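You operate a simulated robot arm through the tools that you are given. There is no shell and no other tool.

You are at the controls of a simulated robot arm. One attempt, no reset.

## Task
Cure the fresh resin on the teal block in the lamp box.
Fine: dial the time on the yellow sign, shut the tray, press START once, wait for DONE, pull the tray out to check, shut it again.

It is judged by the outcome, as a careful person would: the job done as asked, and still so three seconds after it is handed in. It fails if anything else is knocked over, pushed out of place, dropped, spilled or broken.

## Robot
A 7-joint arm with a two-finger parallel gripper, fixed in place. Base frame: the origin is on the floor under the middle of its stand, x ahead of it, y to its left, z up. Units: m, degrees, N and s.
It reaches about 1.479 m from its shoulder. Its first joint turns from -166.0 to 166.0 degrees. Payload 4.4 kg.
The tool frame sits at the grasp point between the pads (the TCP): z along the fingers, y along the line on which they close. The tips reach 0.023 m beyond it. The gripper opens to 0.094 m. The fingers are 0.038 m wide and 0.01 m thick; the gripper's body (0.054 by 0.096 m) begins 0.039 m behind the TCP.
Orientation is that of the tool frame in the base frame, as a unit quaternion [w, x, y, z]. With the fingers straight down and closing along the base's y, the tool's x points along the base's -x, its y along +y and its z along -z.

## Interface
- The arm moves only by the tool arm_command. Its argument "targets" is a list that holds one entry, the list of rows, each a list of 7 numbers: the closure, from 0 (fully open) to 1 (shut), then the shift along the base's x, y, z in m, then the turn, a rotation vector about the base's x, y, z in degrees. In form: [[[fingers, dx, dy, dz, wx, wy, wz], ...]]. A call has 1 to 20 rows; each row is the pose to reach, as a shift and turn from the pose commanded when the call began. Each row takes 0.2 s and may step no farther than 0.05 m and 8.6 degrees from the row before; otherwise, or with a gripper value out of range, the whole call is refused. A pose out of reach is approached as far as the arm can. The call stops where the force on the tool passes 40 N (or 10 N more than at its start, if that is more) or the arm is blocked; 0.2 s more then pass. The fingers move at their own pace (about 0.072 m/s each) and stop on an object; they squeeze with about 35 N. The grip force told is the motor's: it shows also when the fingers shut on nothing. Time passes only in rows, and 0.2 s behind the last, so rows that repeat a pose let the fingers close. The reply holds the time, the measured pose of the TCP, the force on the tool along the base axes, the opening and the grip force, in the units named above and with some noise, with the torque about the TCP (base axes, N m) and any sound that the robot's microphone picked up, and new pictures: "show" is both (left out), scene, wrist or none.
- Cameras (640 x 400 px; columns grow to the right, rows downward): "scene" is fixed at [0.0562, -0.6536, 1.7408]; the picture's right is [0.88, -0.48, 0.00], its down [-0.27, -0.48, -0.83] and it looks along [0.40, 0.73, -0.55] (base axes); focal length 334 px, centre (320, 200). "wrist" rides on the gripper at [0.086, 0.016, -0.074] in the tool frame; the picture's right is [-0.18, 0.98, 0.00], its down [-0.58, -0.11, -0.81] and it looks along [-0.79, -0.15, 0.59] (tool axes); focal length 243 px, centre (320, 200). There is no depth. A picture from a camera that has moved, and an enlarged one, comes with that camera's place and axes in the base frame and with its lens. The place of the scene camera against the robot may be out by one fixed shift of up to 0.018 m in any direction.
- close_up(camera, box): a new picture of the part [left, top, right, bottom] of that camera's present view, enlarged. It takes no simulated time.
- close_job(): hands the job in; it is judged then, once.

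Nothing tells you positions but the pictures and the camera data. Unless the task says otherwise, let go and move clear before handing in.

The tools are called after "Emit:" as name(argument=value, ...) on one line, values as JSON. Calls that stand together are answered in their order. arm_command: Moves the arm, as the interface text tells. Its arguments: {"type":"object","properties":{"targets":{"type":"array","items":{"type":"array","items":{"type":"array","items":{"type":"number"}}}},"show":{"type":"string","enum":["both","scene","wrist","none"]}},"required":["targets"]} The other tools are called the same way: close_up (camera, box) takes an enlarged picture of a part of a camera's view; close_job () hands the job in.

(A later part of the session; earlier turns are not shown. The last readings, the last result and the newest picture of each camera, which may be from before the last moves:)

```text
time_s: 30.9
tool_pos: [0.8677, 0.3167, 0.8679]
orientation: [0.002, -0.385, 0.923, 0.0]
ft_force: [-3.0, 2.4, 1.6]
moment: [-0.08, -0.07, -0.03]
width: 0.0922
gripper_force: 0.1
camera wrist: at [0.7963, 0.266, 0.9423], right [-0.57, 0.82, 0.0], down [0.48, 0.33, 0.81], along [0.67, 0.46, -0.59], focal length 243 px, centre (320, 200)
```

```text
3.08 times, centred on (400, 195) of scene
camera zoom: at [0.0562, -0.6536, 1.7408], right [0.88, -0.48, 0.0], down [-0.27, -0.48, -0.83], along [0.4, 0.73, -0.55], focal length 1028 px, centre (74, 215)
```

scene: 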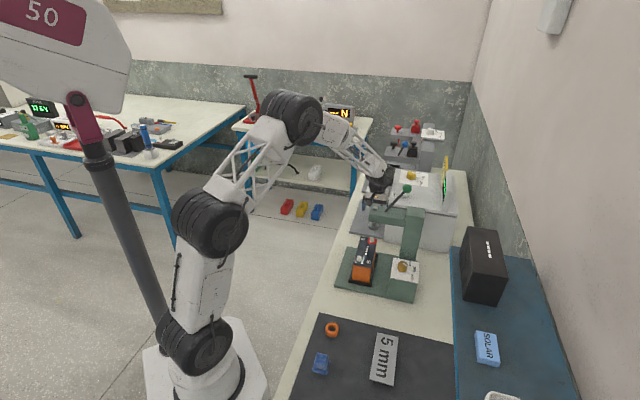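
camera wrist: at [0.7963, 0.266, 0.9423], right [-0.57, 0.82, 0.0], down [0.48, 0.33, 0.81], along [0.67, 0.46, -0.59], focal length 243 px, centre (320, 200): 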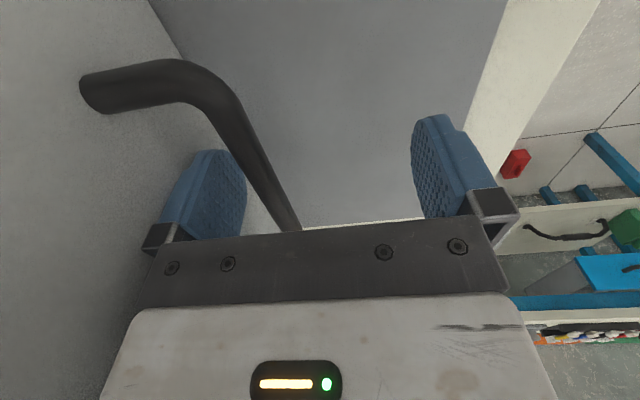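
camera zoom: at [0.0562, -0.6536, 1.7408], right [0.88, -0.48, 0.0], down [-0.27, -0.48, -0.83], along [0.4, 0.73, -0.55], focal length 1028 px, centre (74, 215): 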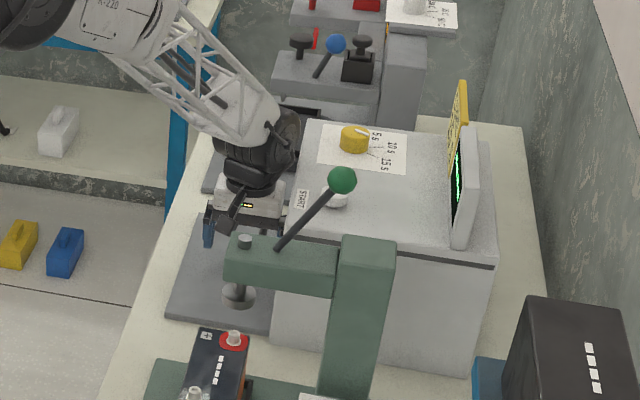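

The tray is still moving with under 4 N. I keep easing it in with small steps until it meets its stop.

Emit:
arm_command(targets=[[[0, 0.0021, -0.0021, 0, 0, 0, 0], [0, 0.0042, -0.0042, 0, 0, 0, 0], [0, 0.0064, -0.0064, 0, 0, 0, 0], [0, 0.0085, -0.0085, 0, 0, 0, 0], [0, 0.0106, -0.0106, 0, 0, 0, 0]]], show="both")

Emit:
close_up(camera="scene", box=[350, 150, 450, 230])

```text
time_s: 31.9
tool_pos: [0.8747, 0.3117, 0.8675]
orientation: [-0.001, -0.384, 0.923, -0.001]
ft_force: [-33.6, 15.8, 7.1]
moment: [-0.86, -1.06, -1.06]
width: 0.0785
gripper_force: 0.1
stopped in row 4: the force on the tool passed its limit at 42 N (the readings are from after the stop); the commanded pose is now the measured one
camera wrist: at [0.8015, 0.2609, 0.9426], right [-0.57, 0.82, 0.0], down [0.49, 0.34, 0.81], along [0.66, 0.46, -0.59], focal length 243 px, centre (320, 200)
```

scene: 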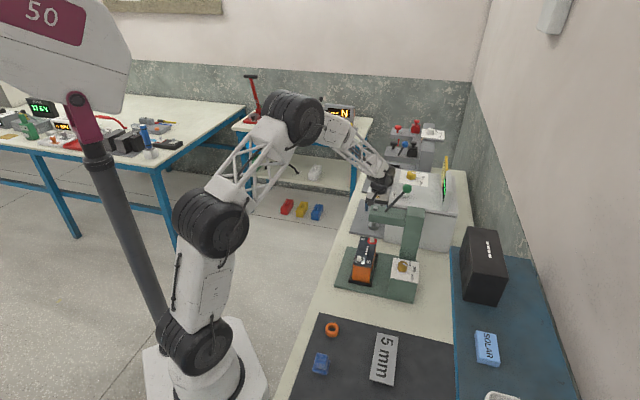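
wrist: 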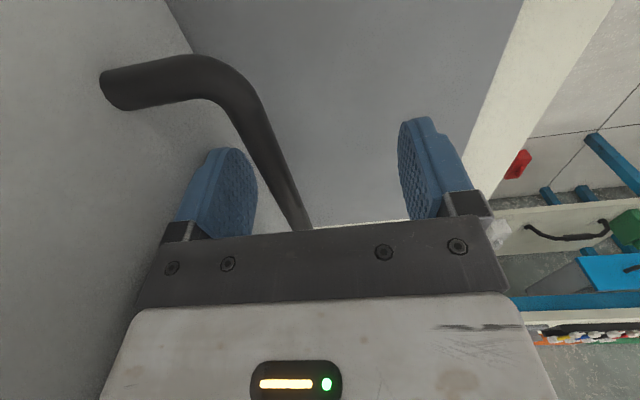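

```text
5.00 times, centred on (400, 190) of scene
camera zoom: at [0.0562, -0.6536, 1.7408], right [0.88, -0.48, 0.0], down [-0.27, -0.48, -0.83], along [0.4, 0.73, -0.55], focal length 1671 px, centre (-80, 250)
```

zoom: 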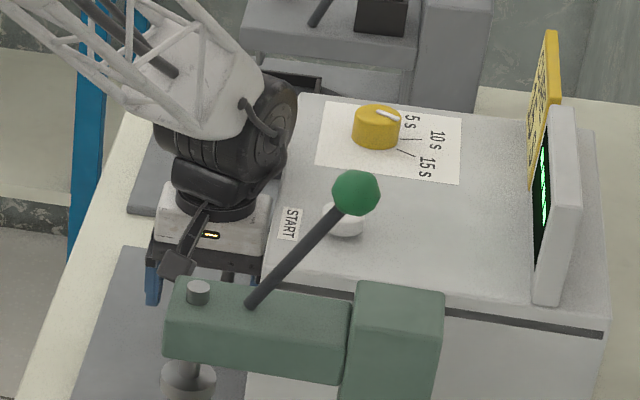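

The tray has met its stop (panel outer face near flush with the box front). I back the finger off to the middle of the gap and rise straight out, then check that the tray is fully shut.

Emit:
arm_command(targets=[[[0, -0.0042, 0.0042, 0, 0, 0, 0], [0, -0.0085, 0.0085, 0, 0, 0, 0], [0, -0.0113, 0.0113, 0, 0, 0, 0], [0, -0.0113, 0.0113, 0, 0, 0, 0]]], show="wrist")

```text
time_s: 32.9
tool_pos: [0.8643, 0.3213, 0.867]
orientation: [0.001, -0.384, 0.923, 0.0]
ft_force: [0.8, -0.6, -0.5]
moment: [0.0, 0.0, 0.02]
width: 0.0939
gripper_force: 0.0
camera wrist: at [0.7917, 0.2702, 0.9422], right [-0.57, 0.82, 0.0], down [0.49, 0.34, 0.81], along [0.66, 0.46, -0.59], focal length 243 px, centre (320, 200)
```

wrist: 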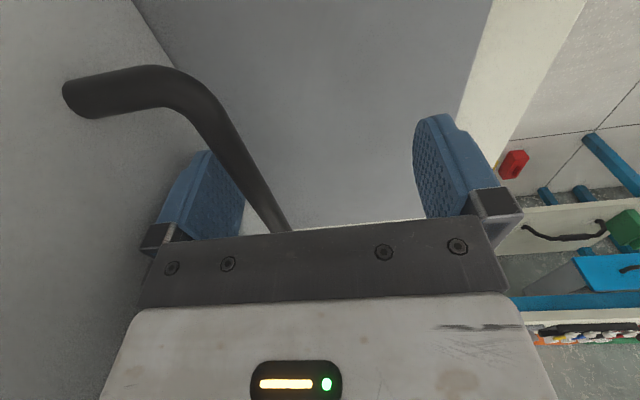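

Emit:
arm_command(targets=[[[0, 0, 0, 0.02, 0, 0, 0], [0, 0, 0, 0.045, 0, 0, 0], [0, -0.01, 0.01, 0.08, 0, 0, 0], [0, -0.03, 0.03, 0.11, 0, 0, 0], [0, -0.05, 0.05, 0.15, 0, 0, 0], [0, -0.06, 0.06, 0.19, 0, 0, 0], [0, -0.06, 0.06, 0.23, 0, 0, 0], [0, -0.06, 0.06, 0.23, 0, 0, 0]]], show="both")

Emit:
close_up(camera="wrist", box=[120, 0, 360, 200])

Emit:
close_up(camera="scene", box=[320, 130, 480, 260])

```text
time_s: 34.7
tool_pos: [0.803, 0.3797, 1.097]
orientation: [0.001, -0.384, 0.923, 0.0]
ft_force: [0.6, -0.8, -0.5]
moment: [-0.02, -0.01, 0.02]
width: 0.094
gripper_force: 0.0
camera wrist: at [0.7317, 0.329, 1.1713], right [-0.57, 0.82, 0.0], down [0.49, 0.34, 0.81], along [0.66, 0.46, -0.59], focal length 243 px, centre (320, 200)
```

scene: 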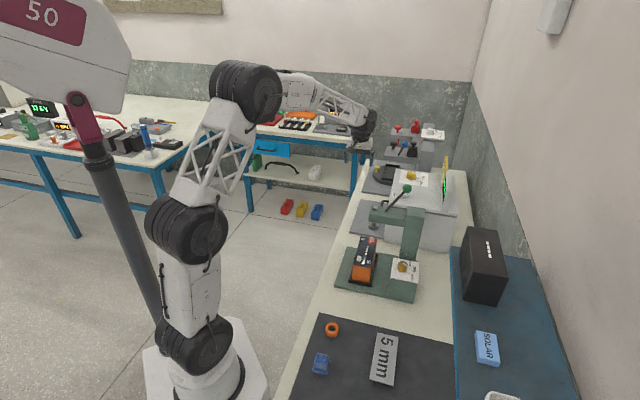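
wrist: 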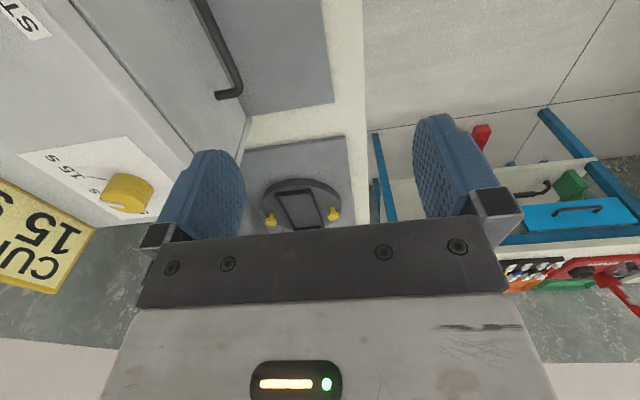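

```text
2.00 times, centred on (240, 100) of wrist
camera zoom: at [0.7317, 0.329, 1.1713], right [-0.57, 0.82, 0.0], down [0.49, 0.34, 0.81], along [0.66, 0.46, -0.59], focal length 485 px, centre (480, 400)
```

zoom: 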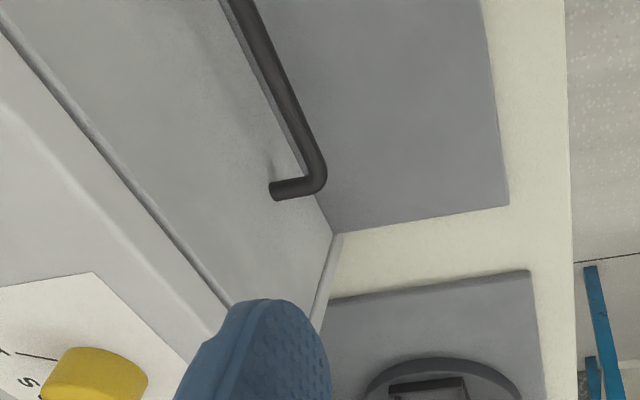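

```text
3.08 times, centred on (400, 195) of scene
camera zoom: at [0.0562, -0.6536, 1.7408], right [0.88, -0.48, 0.0], down [-0.27, -0.48, -0.83], along [0.4, 0.73, -0.55], focal length 1028 px, centre (74, 215)
```

zoom: 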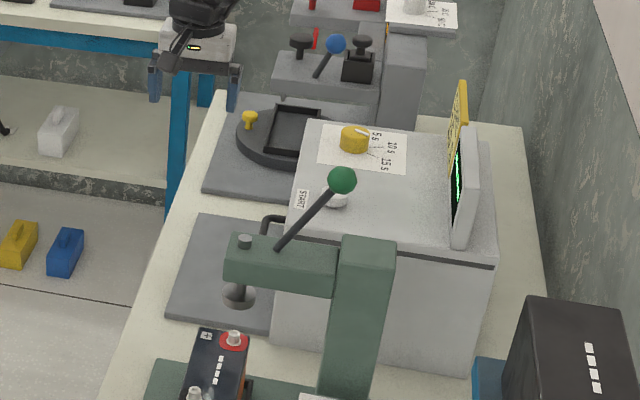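

The tray looks shut, with the panel flush in the box front. Next I close the fingers, turn back so the camera faces the display, and move above START at about (0.892, 0.178).

Emit:
arm_command(targets=[[[0.3, 0, 0, 0.03, 0, 0, -7.5], [0.6, 0, 0, 0.06, 0, 0, -15], [1, 0.005, -0.01, 0.08, 0, 0, -22.5], [1, 0.013, -0.03, 0.09, 0, 0, -30], [1, 0.022, -0.05, 0.1, 0, 0, -37.5], [1, 0.031, -0.07, 0.1, 0, 0, -45], [1, 0.04, -0.09, 0.1, 0, 0, -52.5], [1, 0.05, -0.112, 0.1, 0, 0, -60], [1, 0.06, -0.135, 0.1, 0, 0, -67.5], [1, 0.07, -0.158, 0.1, 0, 0, -75], [1, 0.08, -0.18, 0.1, 0, 0, -82.5], [1, 0.089, -0.202, 0.09, 0, 0, -90], [1, 0.089, -0.202, 0.06, 0, 0, -90], [1, 0.089, -0.202, 0.06, 0, 0, -90]]], show="both")

Emit:
close_up(camera="wrist", box=[220, 0, 420, 200])

Emit:
close_up(camera="scene", box=[320, 90, 480, 230])

```text
time_s: 37.7
tool_pos: [0.8926, 0.1796, 1.1562]
orientation: [0.001, 0.381, 0.924, 0.0]
ft_force: [-0.5, 0.0, -0.5]
moment: [-0.03, -0.01, -0.03]
width: 0.0
gripper_force: 35.4
camera wrist: at [0.8435, 0.2518, 1.2307], right [0.82, 0.57, 0.0], down [0.33, -0.49, 0.81], along [0.46, -0.66, -0.59], focal length 243 px, centre (320, 200)
```

scene: 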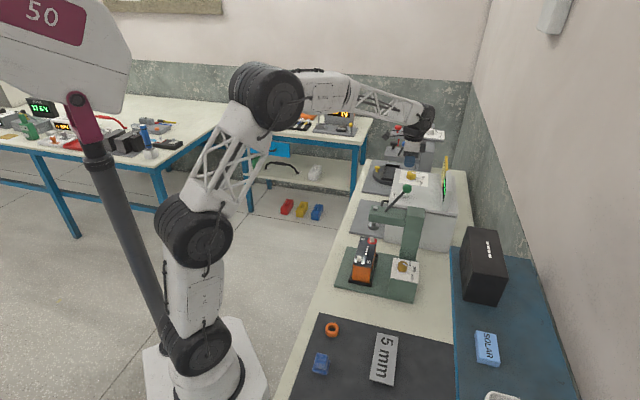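
wrist: 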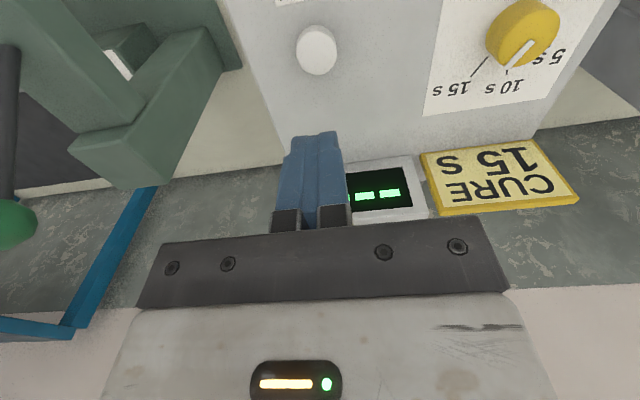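

```text
2.00 times, centred on (320, 100) of wrist
camera zoom: at [0.8435, 0.2518, 1.2307], right [0.82, 0.57, 0.0], down [0.33, -0.49, 0.81], along [0.46, -0.66, -0.59], focal length 485 px, centre (320, 400)
```

zoom: 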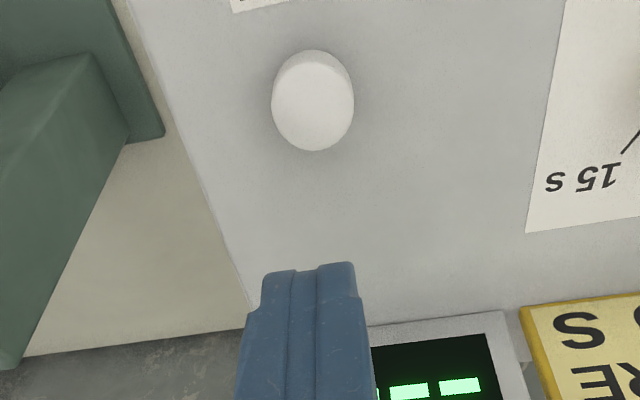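

```text
2.86 times, centred on (400, 160) of scene
camera zoom: at [0.0562, -0.6536, 1.7408], right [0.88, -0.48, 0.0], down [-0.27, -0.48, -0.83], along [0.4, 0.73, -0.55], focal length 955 px, centre (91, 314)
```

zoom: 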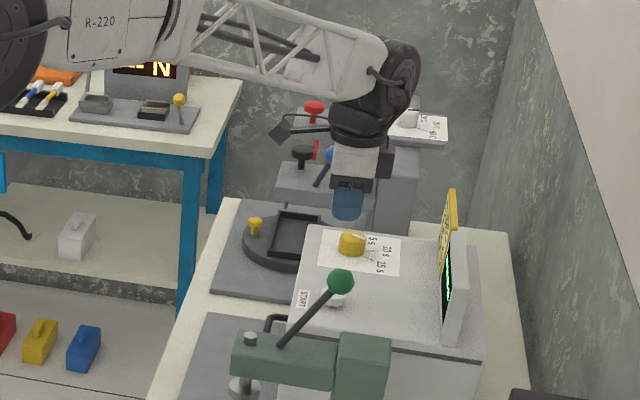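

START is within 3 mm of the tool axis. I correct that, lower to about 1 cm above the button, and check.

Emit:
arm_command(targets=[[[1, -0.0014, -0.0027, -0.03, 0, 0, 0], [1, -0.0014, -0.0027, -0.06, 0, 0, 0], [1, -0.0014, -0.0027, -0.085, 0, 0, 0], [1, -0.0014, -0.0027, -0.105, 0, 0, 0], [1, -0.0014, -0.0027, -0.105, 0, 0, 0]]], show="both")

Emit:
close_up(camera="wrist", box=[220, 60, 420, 240])

Emit:
close_up(camera="scene", box=[360, 130, 480, 230])

```text
time_s: 38.9
tool_pos: [0.8912, 0.176, 1.0519]
orientation: [0.0, 0.381, 0.924, 0.0]
ft_force: [0.2, 1.7, -0.1]
moment: [0.0, -0.01, 0.0]
width: 0.0
gripper_force: 34.8
camera wrist: at [0.8418, 0.2483, 1.1265], right [0.82, 0.57, 0.0], down [0.33, -0.49, 0.81], along [0.46, -0.66, -0.59], focal length 243 px, centre (320, 200)
```

scene: 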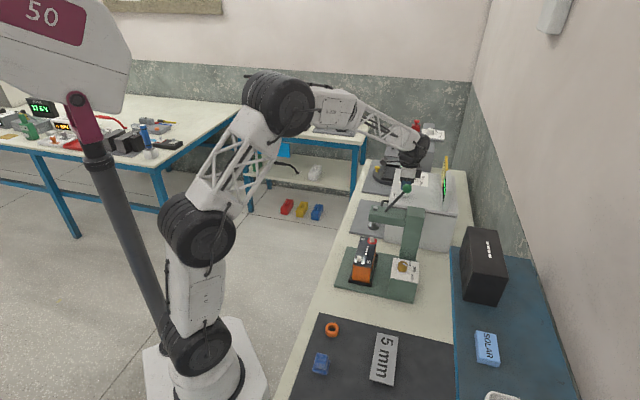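
wrist: 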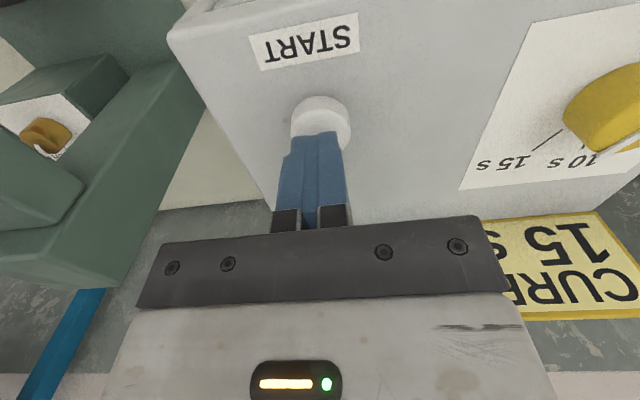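

```text
2.22 times, centred on (320, 150) of wrist
camera zoom: at [0.8418, 0.2483, 1.1265], right [0.82, 0.57, 0.0], down [0.33, -0.49, 0.81], along [0.46, -0.66, -0.59], focal length 539 px, centre (320, 311)
```

zoom: 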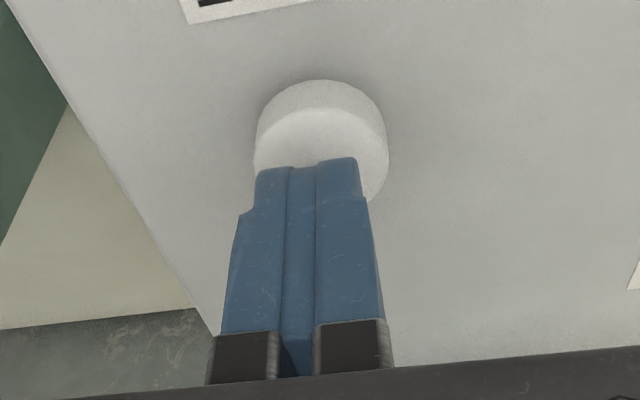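

```text
4.00 times, centred on (420, 180) of scene
camera zoom: at [0.0562, -0.6536, 1.7408], right [0.88, -0.48, 0.0], down [-0.27, -0.48, -0.83], along [0.4, 0.73, -0.55], focal length 1337 px, centre (-80, 280)
```

zoom: 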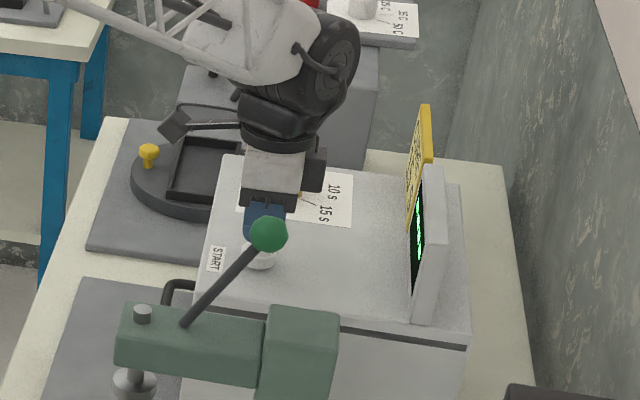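

The closed fingertips are centred over START, about 1 cm above it. I press down slowly once.

Emit:
arm_command(targets=[[[1, 0, 0, -0.004, 0, 0, 0], [1, 0, 0, -0.008, 0, 0, 0], [1, 0, 0, -0.011, 0, 0, 0], [1, 0, 0, -0.013, 0, 0, 0], [1, 0, 0, -0.015, 0, 0, 0], [1, 0, 0, -0.017, 0, 0, 0], [1, 0, 0, -0.019, 0, 0, 0]]], show="both")

Emit:
close_up(camera="scene", box=[400, 150, 480, 220])

```text
time_s: 40.5
tool_pos: [0.8915, 0.1766, 1.0349]
orientation: [0.003, 0.381, 0.925, 0.0]
ft_force: [-7.4, -2.5, 22.6]
moment: [-0.03, 0.14, 0.04]
width: 0.0
gripper_force: 34.9
heard: click
camera wrist: at [0.8411, 0.248, 1.1098], right [0.82, 0.57, 0.0], down [0.33, -0.49, 0.81], along [0.46, -0.66, -0.59], focal length 243 px, centre (320, 200)
```

scene: 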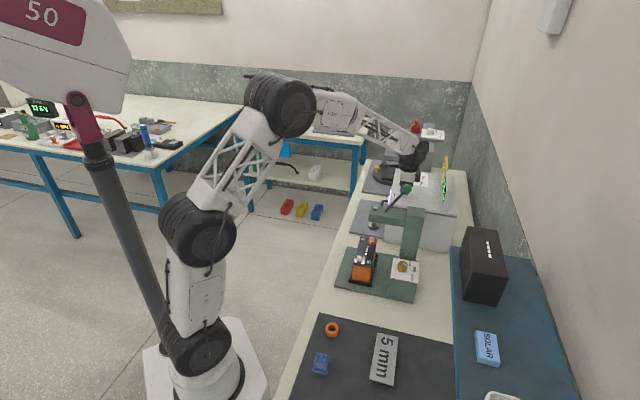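
wrist: 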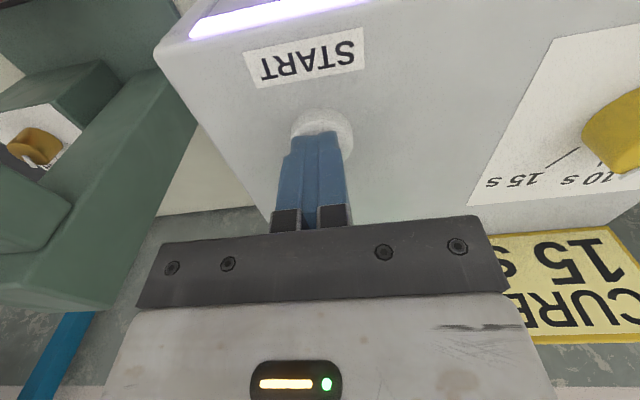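

```text
5.71 times, centred on (440, 185) of scene
camera zoom: at [0.0562, -0.6536, 1.7408], right [0.88, -0.48, 0.0], down [-0.27, -0.48, -0.83], along [0.4, 0.73, -0.55], focal length 1910 px, centre (-366, 286)
```

zoom: 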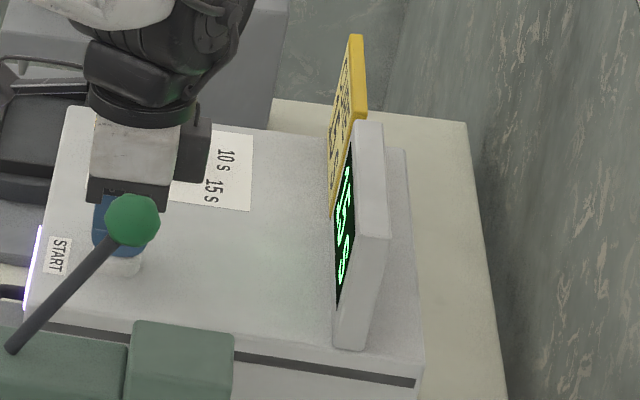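

A click was heard and the violet lamp is glowing at the tray slot, so the cure has started. I lift off and move up to where the camera sees the display.

Emit:
arm_command(targets=[[[1, 0, 0, 0.02, 0, 0, 0], [1, 0, 0, 0.06, 0, 0, 0], [1, 0, 0, 0.1, 0, 0, 0], [1, -0.01, 0.02, 0.14, 0, 0, 2], [1, -0.02, 0.05, 0.17, 0, 0, 4], [1, -0.025, 0.08, 0.2, 0, 0, 6], [1, -0.03, 0.11, 0.225, 0, 0, 8], [1, -0.035, 0.15, 0.245, 0, 0, 10], [1, -0.04, 0.19, 0.26, 0, 0, 10], [1, -0.05, 0.225, 0.265, 0, 0, 10], [1, -0.05, 0.225, 0.265, 0, 0, 10]]], show="both")

Emit:
close_up(camera="wrist", box=[210, 80, 410, 230])

```text
time_s: 42.9
tool_pos: [0.8389, 0.4025, 1.2993]
orientation: [0.0, 0.299, 0.954, 0.0]
ft_force: [0.2, -0.9, -0.1]
moment: [0.0, 0.01, -0.03]
width: 0.0002
gripper_force: 34.3
camera wrist: at [0.7788, 0.4647, 1.375], right [0.71, 0.7, 0.0], down [0.41, -0.42, 0.81], along [0.57, -0.57, -0.59], focal length 243 px, centre (320, 200)
```

scene: 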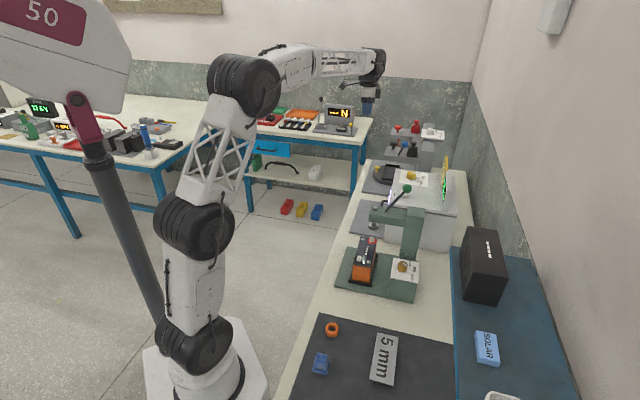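
wrist: 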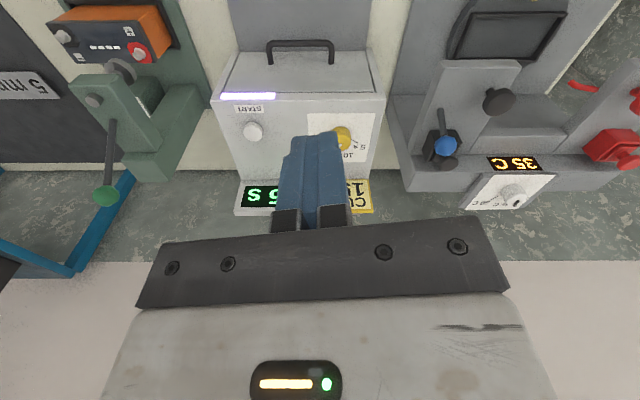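

```text
2.67 times, centred on (310, 155) of wrist
camera zoom: at [0.7788, 0.4647, 1.375], right [0.71, 0.7, 0.0], down [0.41, -0.42, 0.81], along [0.57, -0.57, -0.59], focal length 647 px, centre (347, 320)
```

zoom: 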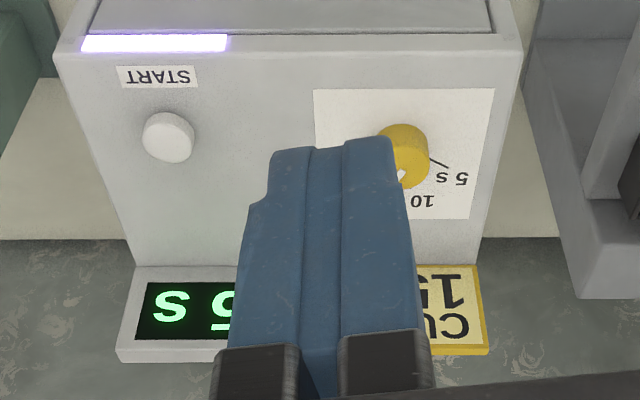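

The lamp is on and the display shows a time ending in "5 S"; my fingers hide part of it. I open them and wait.

Emit:
arm_command(targets=[[[0.5, 0, 0, 0, 0, 0, 0], [0, 0, 0, 0, 0, 0, 0], [0, 0, 0, 0, 0, 0, 0], [0, 0, 0, 0, 0, 0, 0]]], show="wrist")

Emit:
close_up(camera="wrist", box=[210, 80, 410, 230])

```text
time_s: 43.9
tool_pos: [0.8392, 0.402, 1.3018]
orientation: [0.001, 0.3, 0.954, 0.0]
ft_force: [0.1, -0.4, 0.0]
moment: [-0.03, -0.01, 0.01]
width: 0.0941
gripper_force: 0.1
camera wrist: at [0.779, 0.4642, 1.3749], right [0.71, 0.7, 0.0], down [0.41, -0.42, 0.81], along [0.57, -0.57, -0.59], focal length 243 px, centre (320, 200)
```

wrist: 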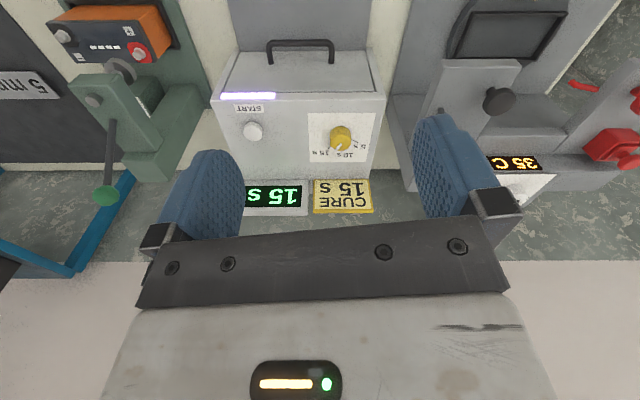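

```text
2.67 times, centred on (310, 155) of wrist
camera zoom: at [0.779, 0.4642, 1.3749], right [0.71, 0.7, 0.0], down [0.41, -0.42, 0.81], along [0.57, -0.57, -0.59], focal length 647 px, centre (347, 320)
```

zoom: 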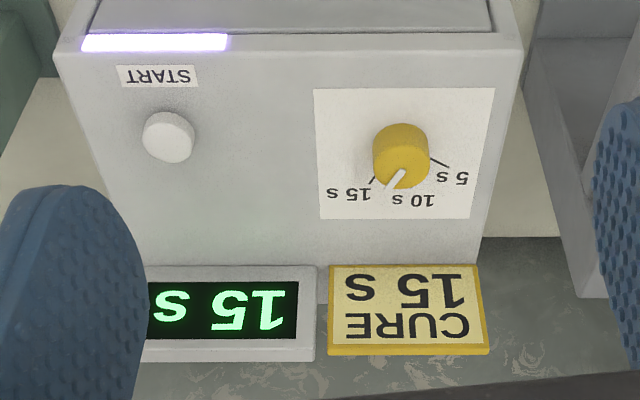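

The display reads "15 S", matching the sign, and the lamp is on. I hold still and wait for DONE.

Emit:
arm_command(targets=[[[0, 0, 0, 0, 0, 0, 0], [0, 0, 0, 0, 0, 0, 0], [0, 0, 0, 0, 0, 0, 0], [0, 0, 0, 0, 0, 0, 0], [0, 0, 0, 0, 0, 0, 0], [0, 0, 0, 0, 0, 0, 0], [0, 0, 0, 0, 0, 0, 0], [0, 0, 0, 0, 0, 0, 0], [0, 0, 0, 0, 0, 0, 0], [0, 0, 0, 0, 0, 0, 0], [0, 0, 0, 0, 0, 0, 0], [0, 0, 0, 0, 0, 0, 0], [0, 0, 0, 0, 0, 0, 0], [0, 0, 0, 0, 0, 0, 0], [0, 0, 0, 0, 0, 0, 0], [0, 0, 0, 0, 0, 0, 0], [0, 0, 0, 0, 0, 0, 0], [0, 0, 0, 0, 0, 0, 0], [0, 0, 0, 0, 0, 0, 0], [0, 0, 0, 0, 0, 0, 0]]], show="wrist")

Emit:
arm_command(targets=[[[0, 0, 0, 0, 0, 0, 0], [0, 0, 0, 0, 0, 0, 0], [0, 0, 0, 0, 0, 0, 0], [0, 0, 0, 0, 0, 0, 0], [0, 0, 0, 0, 0, 0, 0], [0, 0, 0, 0, 0, 0, 0], [0, 0, 0, 0, 0, 0, 0], [0, 0, 0, 0, 0, 0, 0], [0, 0, 0, 0, 0, 0, 0], [0, 0, 0, 0, 0, 0, 0], [0, 0, 0, 0, 0, 0, 0], [0, 0, 0, 0, 0, 0, 0], [0, 0, 0, 0, 0, 0, 0], [0, 0, 0, 0, 0, 0, 0], [0, 0, 0, 0, 0, 0, 0], [0, 0, 0, 0, 0, 0, 0], [0, 0, 0, 0, 0, 0, 0], [0, 0, 0, 0, 0, 0, 0], [0, 0, 0, 0, 0, 0, 0], [0, 0, 0, 0, 0, 0, 0]]], show="wrist")

Emit:
arm_command(targets=[[[0, 0, 0, 0, 0, 0, 0], [0, 0, 0, 0, 0, 0, 0], [0, 0, 0, 0, 0, 0, 0], [0, 0, 0, 0, 0, 0, 0], [0, 0, 0, 0, 0, 0, 0], [0, 0, 0, 0, 0, 0, 0], [0, 0, 0, 0, 0, 0, 0], [0, 0, 0, 0, 0, 0, 0], [0, 0, 0, 0, 0, 0, 0], [0, 0, 0, 0, 0, 0, 0], [0, 0, 0, 0, 0, 0, 0], [0, 0, 0, 0, 0, 0, 0], [0, 0, 0, 0, 0, 0, 0], [0, 0, 0, 0, 0, 0, 0], [0, 0, 0, 0, 0, 0, 0], [0, 0, 0, 0, 0, 0, 0], [0, 0, 0, 0, 0, 0, 0], [0, 0, 0, 0, 0, 0, 0], [0, 0, 0, 0, 0, 0, 0], [0, 0, 0, 0, 0, 0, 0]]], show="wrist")

```text
time_s: 48.1
tool_pos: [0.8396, 0.4021, 1.2999]
orientation: [0.001, 0.299, 0.954, 0.0]
ft_force: [0.3, 0.1, -0.6]
moment: [-0.02, -0.01, 0.01]
width: 0.0941
gripper_force: 0.1
camera wrist: at [0.779, 0.4642, 1.3749], right [0.71, 0.7, 0.0], down [0.41, -0.42, 0.81], along [0.57, -0.57, -0.59], focal length 243 px, centre (320, 200)
```

wrist: 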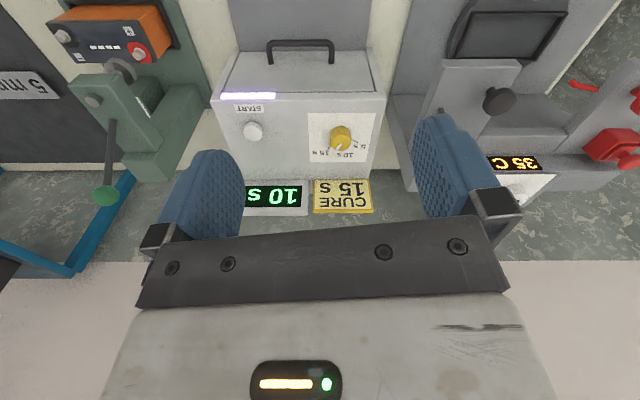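

```text
time_s: 52.3
tool_pos: [0.8397, 0.4026, 1.2995]
orientation: [0.001, 0.299, 0.954, -0.001]
ft_force: [-0.4, -1.1, 0.4]
moment: [-0.04, -0.02, -0.01]
width: 0.0942
gripper_force: 0.1
camera wrist: at [0.779, 0.4642, 1.3749], right [0.71, 0.7, 0.0], down [0.41, -0.42, 0.81], along [0.57, -0.57, -0.59], focal length 243 px, centre (320, 200)
```

wrist: 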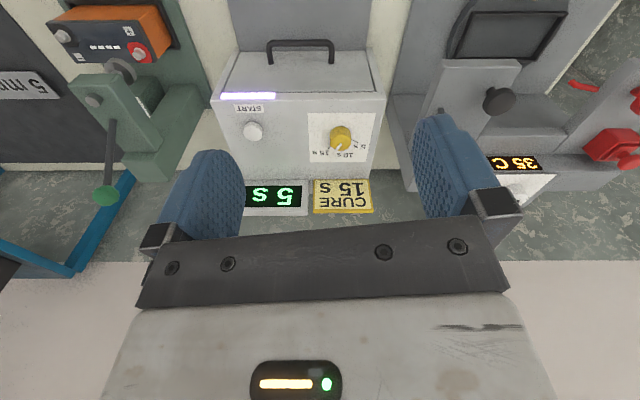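

```text
time_s: 56.5
tool_pos: [0.8394, 0.402, 1.2997]
orientation: [0.001, 0.299, 0.954, 0.0]
ft_force: [-0.4, -0.7, -0.1]
moment: [0.0, 0.03, 0.01]
width: 0.0943
gripper_force: 0.0
camera wrist: at [0.779, 0.4642, 1.3749], right [0.71, 0.7, 0.0], down [0.41, -0.42, 0.81], along [0.57, -0.57, -0.59], focal length 243 px, centre (320, 200)
```

wrist: 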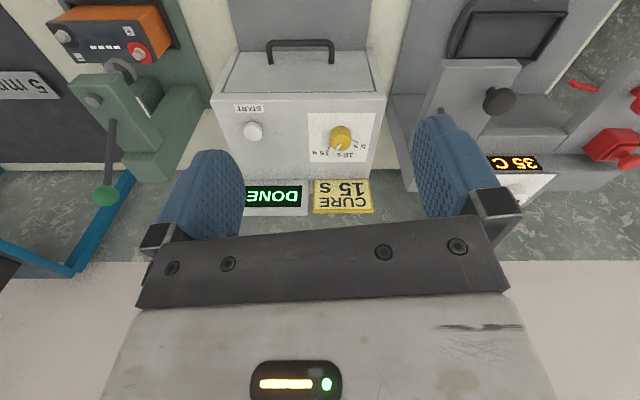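

DONE is showing and the lamp is off. Now I go back to the handle: rotate the open gripper to the hooking orientation above the front of the box.

Emit:
arm_command(targets=[[[0, -0.005, 0.005, -0.01, 0, 0, 8], [0, -0.01, 0.005, -0.03, 0, 0, 16], [0, -0.015, 0.003, -0.05, 0, 0, 24], [0, -0.02, 0.0, -0.07, 0, 0, 32], [0, -0.025, -0.005, -0.095, 0, 0, 40], [0, -0.03, -0.01, -0.12, 0, 0, 48], [0, -0.033, -0.015, -0.145, 0, 0, 56], [0, -0.036, -0.02, -0.17, 0, 0, 64], [0, -0.036, -0.021, -0.19, 0, 0, 72], [0, -0.036, -0.021, -0.203, 0, 0, 80], [0, -0.036, -0.021, -0.203, 0, 0, 80]]], show="both")

```text
time_s: 58.9
tool_pos: [0.8057, 0.3773, 1.095]
orientation: [0.002, -0.385, 0.923, 0.0]
ft_force: [0.2, 0.5, 1.3]
moment: [0.02, 0.03, 0.01]
width: 0.0938
gripper_force: 0.0
camera wrist: at [0.7344, 0.3275, 1.1706], right [-0.57, 0.82, 0.0], down [0.49, 0.34, 0.81], along [0.66, 0.46, -0.59], focal length 243 px, centre (320, 200)
```

scene: 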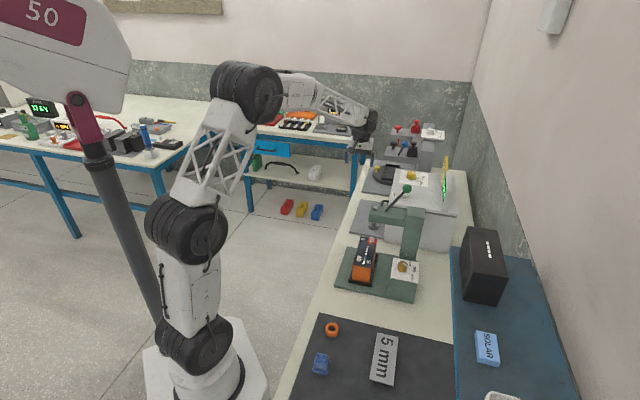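
wrist: 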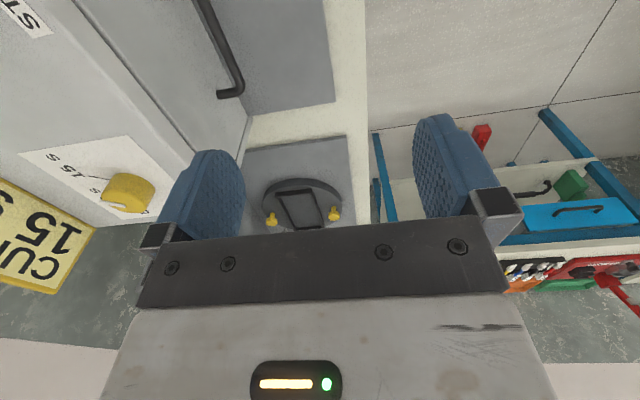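

Emit:
arm_command(targets=[[[0, -0.0027, 0.0027, -0.0384, 0, 0, 0], [0, -0.0027, 0.0027, -0.0784, 0, 0, 0], [0, 0.0123, -0.0123, -0.1184, 0, 0, 0], [0, 0.0273, -0.0273, -0.1434, 0, 0, 0], [0, 0.0423, -0.0423, -0.1634, 0, 0, 0], [0, 0.0573, -0.0573, -0.1784, 0, 0, 0], [0, 0.0573, -0.0573, -0.1784, 0, 0, 0]]], show="wrist")

Emit:
close_up(camera="wrist", box=[60, 0, 320, 240])

```text
time_s: 60.5
tool_pos: [0.8634, 0.3226, 0.9176]
orientation: [0.001, -0.385, 0.923, 0.0]
ft_force: [-0.1, -0.6, 0.4]
moment: [-0.01, 0.01, 0.01]
width: 0.0939
gripper_force: 0.1
camera wrist: at [0.7912, 0.2727, 0.9929], right [-0.57, 0.82, 0.0], down [0.49, 0.34, 0.81], along [0.66, 0.46, -0.59], focal length 243 px, centre (320, 200)
```

wrist: 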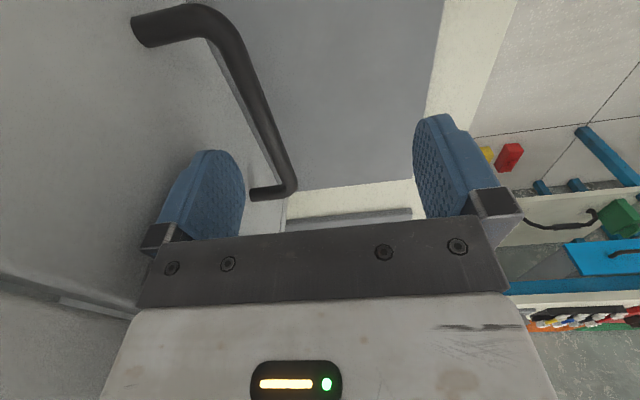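

```text
1.67 times, centred on (190, 120) of wrist
camera zoom: at [0.7912, 0.2727, 0.9929], right [-0.57, 0.82, 0.0], down [0.49, 0.34, 0.81], along [0.66, 0.46, -0.59], focal length 404 px, centre (537, 333)
```

zoom: 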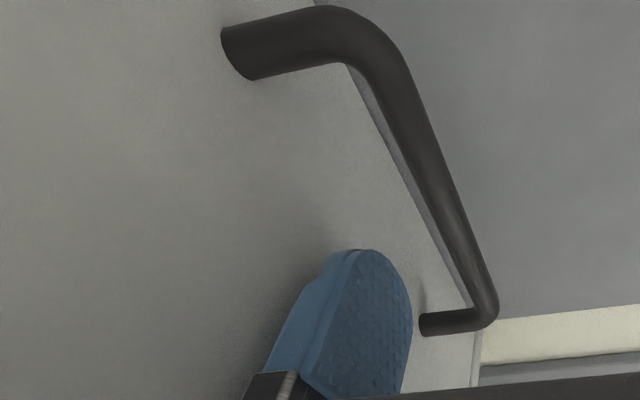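

The finger is aligned to drop between the bar and the shut panel. I lower it, then pull the tray out gently.

Emit:
arm_command(targets=[[[0, 0.0005, -0.0005, -0.017, 0, 0, 0], [0, 0.0007, -0.0007, -0.034, 0, 0, 0], [0, 0.0007, -0.0007, -0.05, 0, 0, 0], [0, 0.0007, -0.0007, -0.05, 0, 0, 0]]], show="wrist")

```text
time_s: 61.5
tool_pos: [0.8623, 0.3234, 0.8691]
orientation: [0.001, -0.385, 0.923, 0.001]
ft_force: [0.0, 0.0, 0.1]
moment: [0.0, 0.01, -0.01]
width: 0.094
gripper_force: 0.1
camera wrist: at [0.7906, 0.2734, 0.9434], right [-0.57, 0.82, 0.0], down [0.49, 0.34, 0.81], along [0.66, 0.46, -0.59], focal length 243 px, centre (320, 200)
```

wrist: 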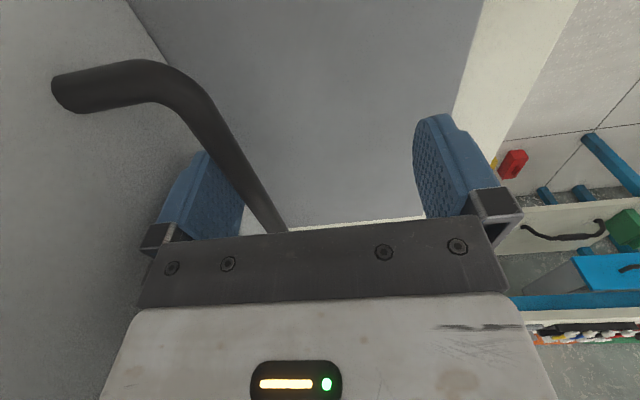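

Emit:
arm_command(targets=[[[0, -0.0035, 0.0035, 0, 0, 0, 0], [0, -0.0071, 0.0071, 0, 0, 0, 0], [0, -0.0127, 0.0127, 0, 0, 0, 0], [0, -0.0198, 0.0198, 0, 0, 0, 0], [0, -0.0283, 0.0283, 0, 0, 0, 0], [0, -0.0368, 0.0368, 0, 0, 0, 0], [0, -0.0453, 0.0453, 0, 0, 0, 0], [0, -0.0537, 0.0537, 0, 0, 0, 0], [0, -0.0622, 0.0622, 0, 0, 0, 0], [0, -0.0707, 0.0707, 0, 0, 0, 0], [0, -0.0792, 0.0792, 0, 0, 0, 0], [0, -0.0877, 0.0877, 0, 0, 0, 0], [0, -0.0962, 0.0962, 0, 0, 0, 0], [0, -0.1047, 0.1047, 0, 0, 0, 0], [0, -0.1117, 0.1117, 0, 0, 0, 0], [0, -0.1174, 0.1174, 0, 0, 0, 0], [0, -0.1202, 0.1202, 0, 0, 0, 0]]], show="both")

Emit:
close_up(camera="scene", box=[320, 130, 480, 260])

```text
time_s: 65.1
tool_pos: [0.7409, 0.4428, 0.8657]
orientation: [0.001, -0.384, 0.923, 0.001]
ft_force: [3.2, -0.7, 0.1]
moment: [-0.05, -0.02, 0.07]
width: 0.0941
gripper_force: 0.0
camera wrist: at [0.6695, 0.3921, 0.9409], right [-0.57, 0.82, 0.0], down [0.49, 0.34, 0.81], along [0.66, 0.46, -0.59], focal length 243 px, centre (320, 200)
```

scene: 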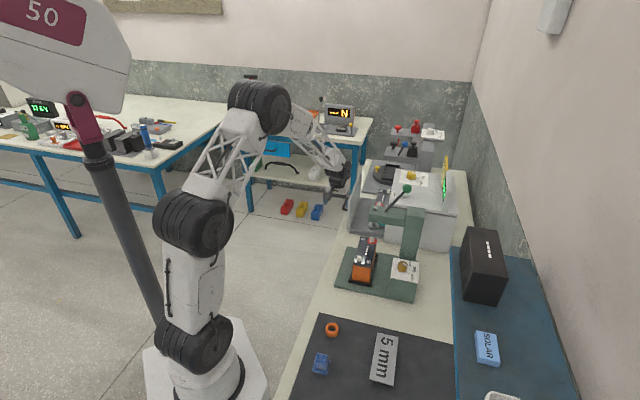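
wrist: 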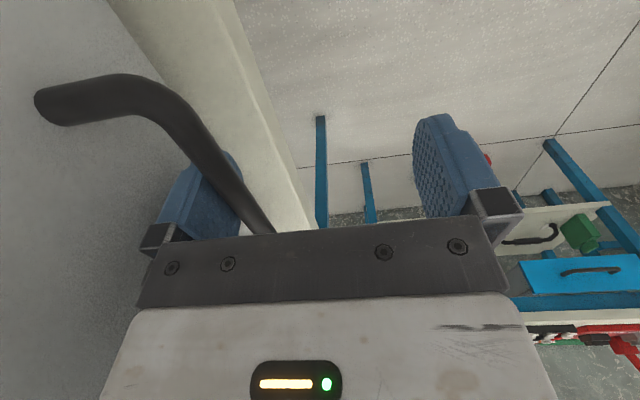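

```text
3.08 times, centred on (400, 195) of scene
camera zoom: at [0.0562, -0.6536, 1.7408], right [0.88, -0.48, 0.0], down [-0.27, -0.48, -0.83], along [0.4, 0.73, -0.55], focal length 1028 px, centre (74, 215)
```

zoom: 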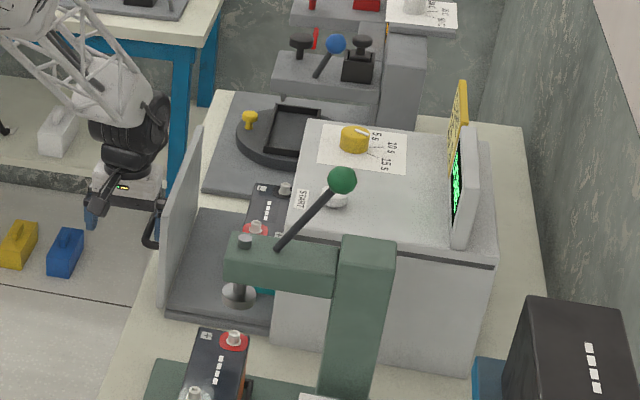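

The tray is out most of the way with the block standing in it. I pull the last 2 cm to about its original open position, gently.

Emit:
arm_command(targets=[[[0, -0.0035, 0.0035, 0, 0, 0, 0], [0, -0.0071, 0.0071, 0, 0, 0, 0], [0, -0.0106, 0.0106, 0, 0, 0, 0], [0, -0.0134, 0.0134, 0, 0, 0, 0], [0, -0.0134, 0.0134, 0, 0, 0, 0]]], show="both")

Emit:
close_up(camera="scene", box=[340, 150, 440, 240])

```text
time_s: 66.3
tool_pos: [0.7282, 0.4564, 0.8676]
orientation: [0.001, -0.385, 0.923, 0.0]
ft_force: [-0.4, 0.1, 0.0]
moment: [-0.02, 0.02, 0.0]
width: 0.0938
gripper_force: 0.0
camera wrist: at [0.6568, 0.4053, 0.942], right [-0.57, 0.82, 0.0], down [0.49, 0.33, 0.81], along [0.66, 0.46, -0.59], focal length 243 px, centre (320, 200)
```

scene: 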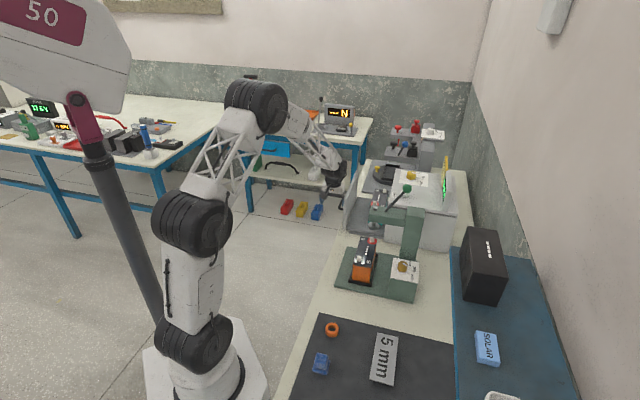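
wrist: 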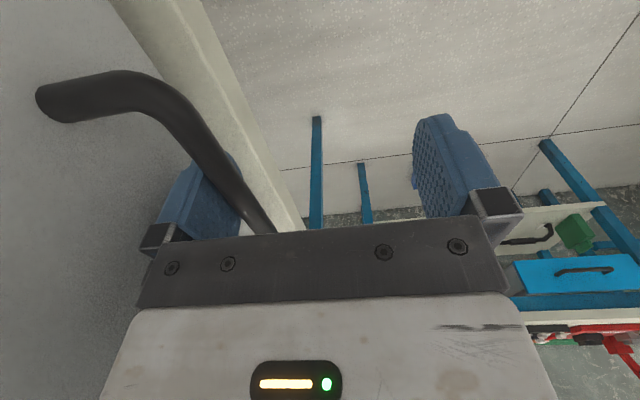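

```text
4.44 times, centred on (390, 195) of scene
camera zoom: at [0.0562, -0.6536, 1.7408], right [0.88, -0.48, 0.0], down [-0.27, -0.48, -0.83], along [0.4, 0.73, -0.55], focal length 1485 px, centre (9, 222)
```

zoom: 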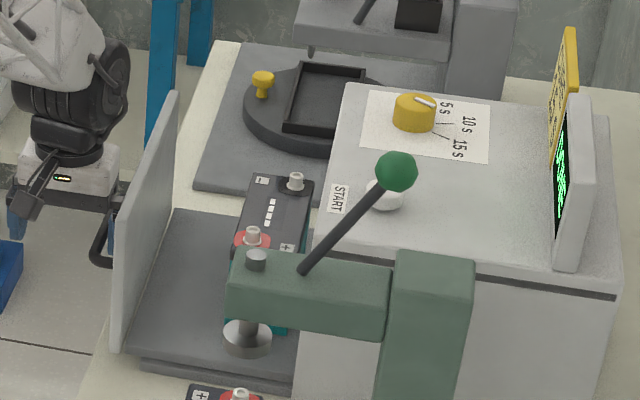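

The tray is fully out again with no load on the tool. To check the block, I lift the finger out of the handle and look down into the tray.

Emit:
arm_command(targets=[[[0, 0.0045, -0.0045, 0, 0, 0, 0], [0, 0.0045, -0.0045, 0.02, 0, 0, 0], [0, 0.0045, -0.0045, 0.06, 0, 0, 0], [0, 0.0045, -0.0045, 0.1, 0, 0, 0], [0, 0.0045, -0.0045, 0.145, 0, 0, 0], [0, 0.0045, -0.0045, 0.19, 0, 0, 0], [0, 0.0045, -0.0045, 0.235, 0, 0, 0], [0, 0.0045, -0.0045, 0.28, 0, 0, 0], [0, 0.008, -0.045, 0.28, 0, 0, 0], [0, 0.01, -0.085, 0.28, 0, 0, 0], [0, 0.012, -0.125, 0.28, 0, 0, 0], [0, 0.014, -0.155, 0.28, 0, 0, 0], [0, 0.014, -0.155, 0.28, 0, 0, 0]]], show="both")

Emit:
close_up(camera="wrist", box=[200, 0, 420, 180])

```text
time_s: 69.1
tool_pos: [0.7395, 0.2989, 1.1451]
orientation: [0.001, -0.384, 0.923, 0.0]
ft_force: [-0.4, 0.5, -0.2]
moment: [0.02, -0.02, 0.01]
width: 0.094
gripper_force: 0.0
camera wrist: at [0.6683, 0.2488, 1.2202], right [-0.57, 0.82, 0.0], down [0.49, 0.33, 0.81], along [0.66, 0.46, -0.59], focal length 243 px, centre (320, 200)
```

scene: 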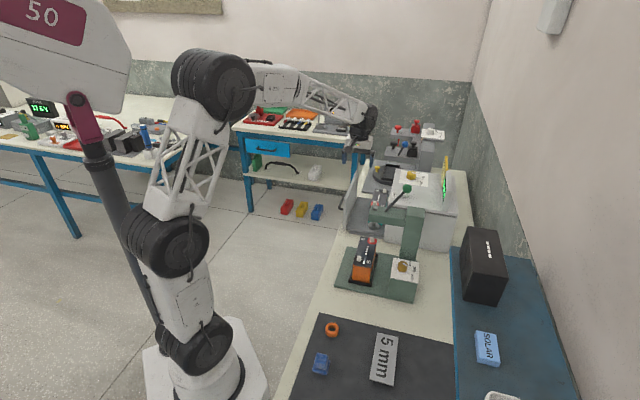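
wrist: 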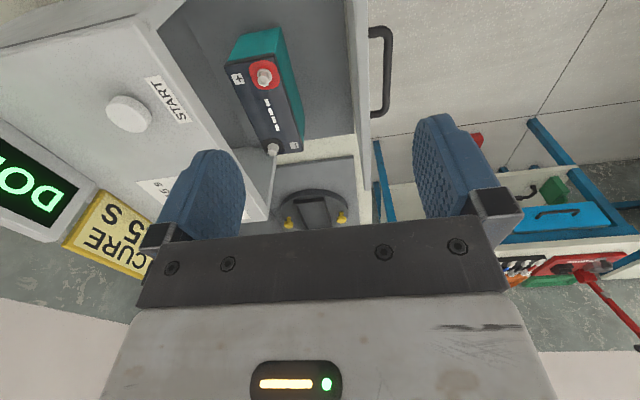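

```text
2.22 times, centred on (310, 90) of wrist
camera zoom: at [0.6683, 0.2488, 1.2202], right [-0.57, 0.82, 0.0], down [0.49, 0.33, 0.81], along [0.66, 0.46, -0.59], focal length 539 px, centre (342, 444)
```

zoom: 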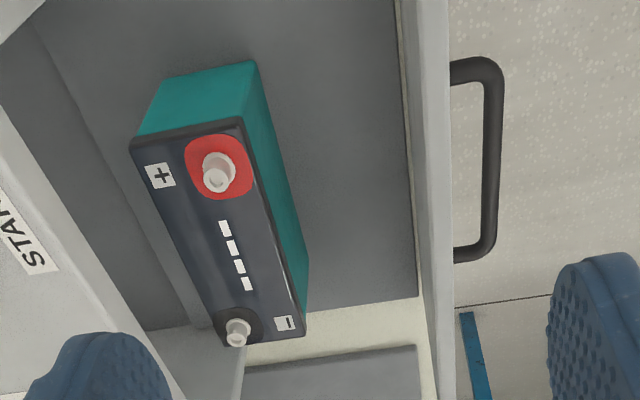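

The block stands upright and square in the tray, display still shows DONE. Now I go back behind the handle to shut the tray again.

Emit:
arm_command(targets=[[[0, -0.002, 0.03, 0, 0, 0, 0], [0, -0.004, 0.07, 0, 0, 0, 0], [0, -0.006, 0.11, 0, 0, 0, 0], [0, -0.0095, 0.1505, 0, 0, 0, 0], [0, -0.0095, 0.1505, -0.03, 0, 0, 0], [0, -0.0095, 0.1505, -0.07, 0, 0, 0], [0, -0.0095, 0.1505, -0.11, 0, 0, 0], [0, -0.0095, 0.1505, -0.15, 0, 0, 0], [0, -0.0095, 0.1505, -0.19, 0, 0, 0], [0, -0.0095, 0.1505, -0.215, 0, 0, 0], [0, -0.0095, 0.1505, -0.215, 0, 0, 0]]], show="wrist")

```text
time_s: 71.5
tool_pos: [0.7351, 0.4512, 0.9311]
orientation: [0.0, -0.384, 0.923, 0.0]
ft_force: [-0.3, 0.2, 0.0]
moment: [0.04, 0.01, -0.04]
width: 0.0938
gripper_force: 0.1
camera wrist: at [0.663, 0.401, 1.0055], right [-0.57, 0.82, 0.0], down [0.49, 0.33, 0.81], along [0.66, 0.46, -0.59], focal length 243 px, centre (320, 200)
```

wrist: 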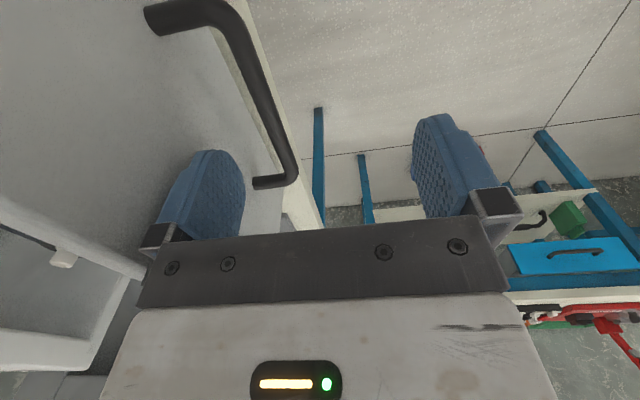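

Emit:
arm_command(targets=[[[0, 0, 0, -0.02, 0, 0, 0], [0, 0, 0, -0.04, 0, 0, 0], [0, 0, 0, -0.062, 0, 0, 0], [0, 0, 0, -0.062, 0, 0, 0]]], show="wrist")

```text
time_s: 72.5
tool_pos: [0.734, 0.4508, 0.8675]
orientation: [0.001, -0.384, 0.923, 0.0]
ft_force: [0.5, 0.2, -0.9]
moment: [0.03, -0.01, 0.01]
width: 0.0938
gripper_force: 0.0
camera wrist: at [0.6627, 0.4006, 0.9431], right [-0.57, 0.82, 0.0], down [0.49, 0.34, 0.81], along [0.66, 0.46, -0.59], focal length 243 px, centre (320, 200)
```

wrist: 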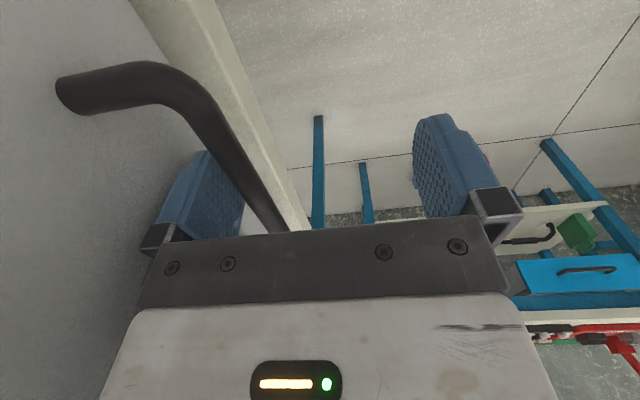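

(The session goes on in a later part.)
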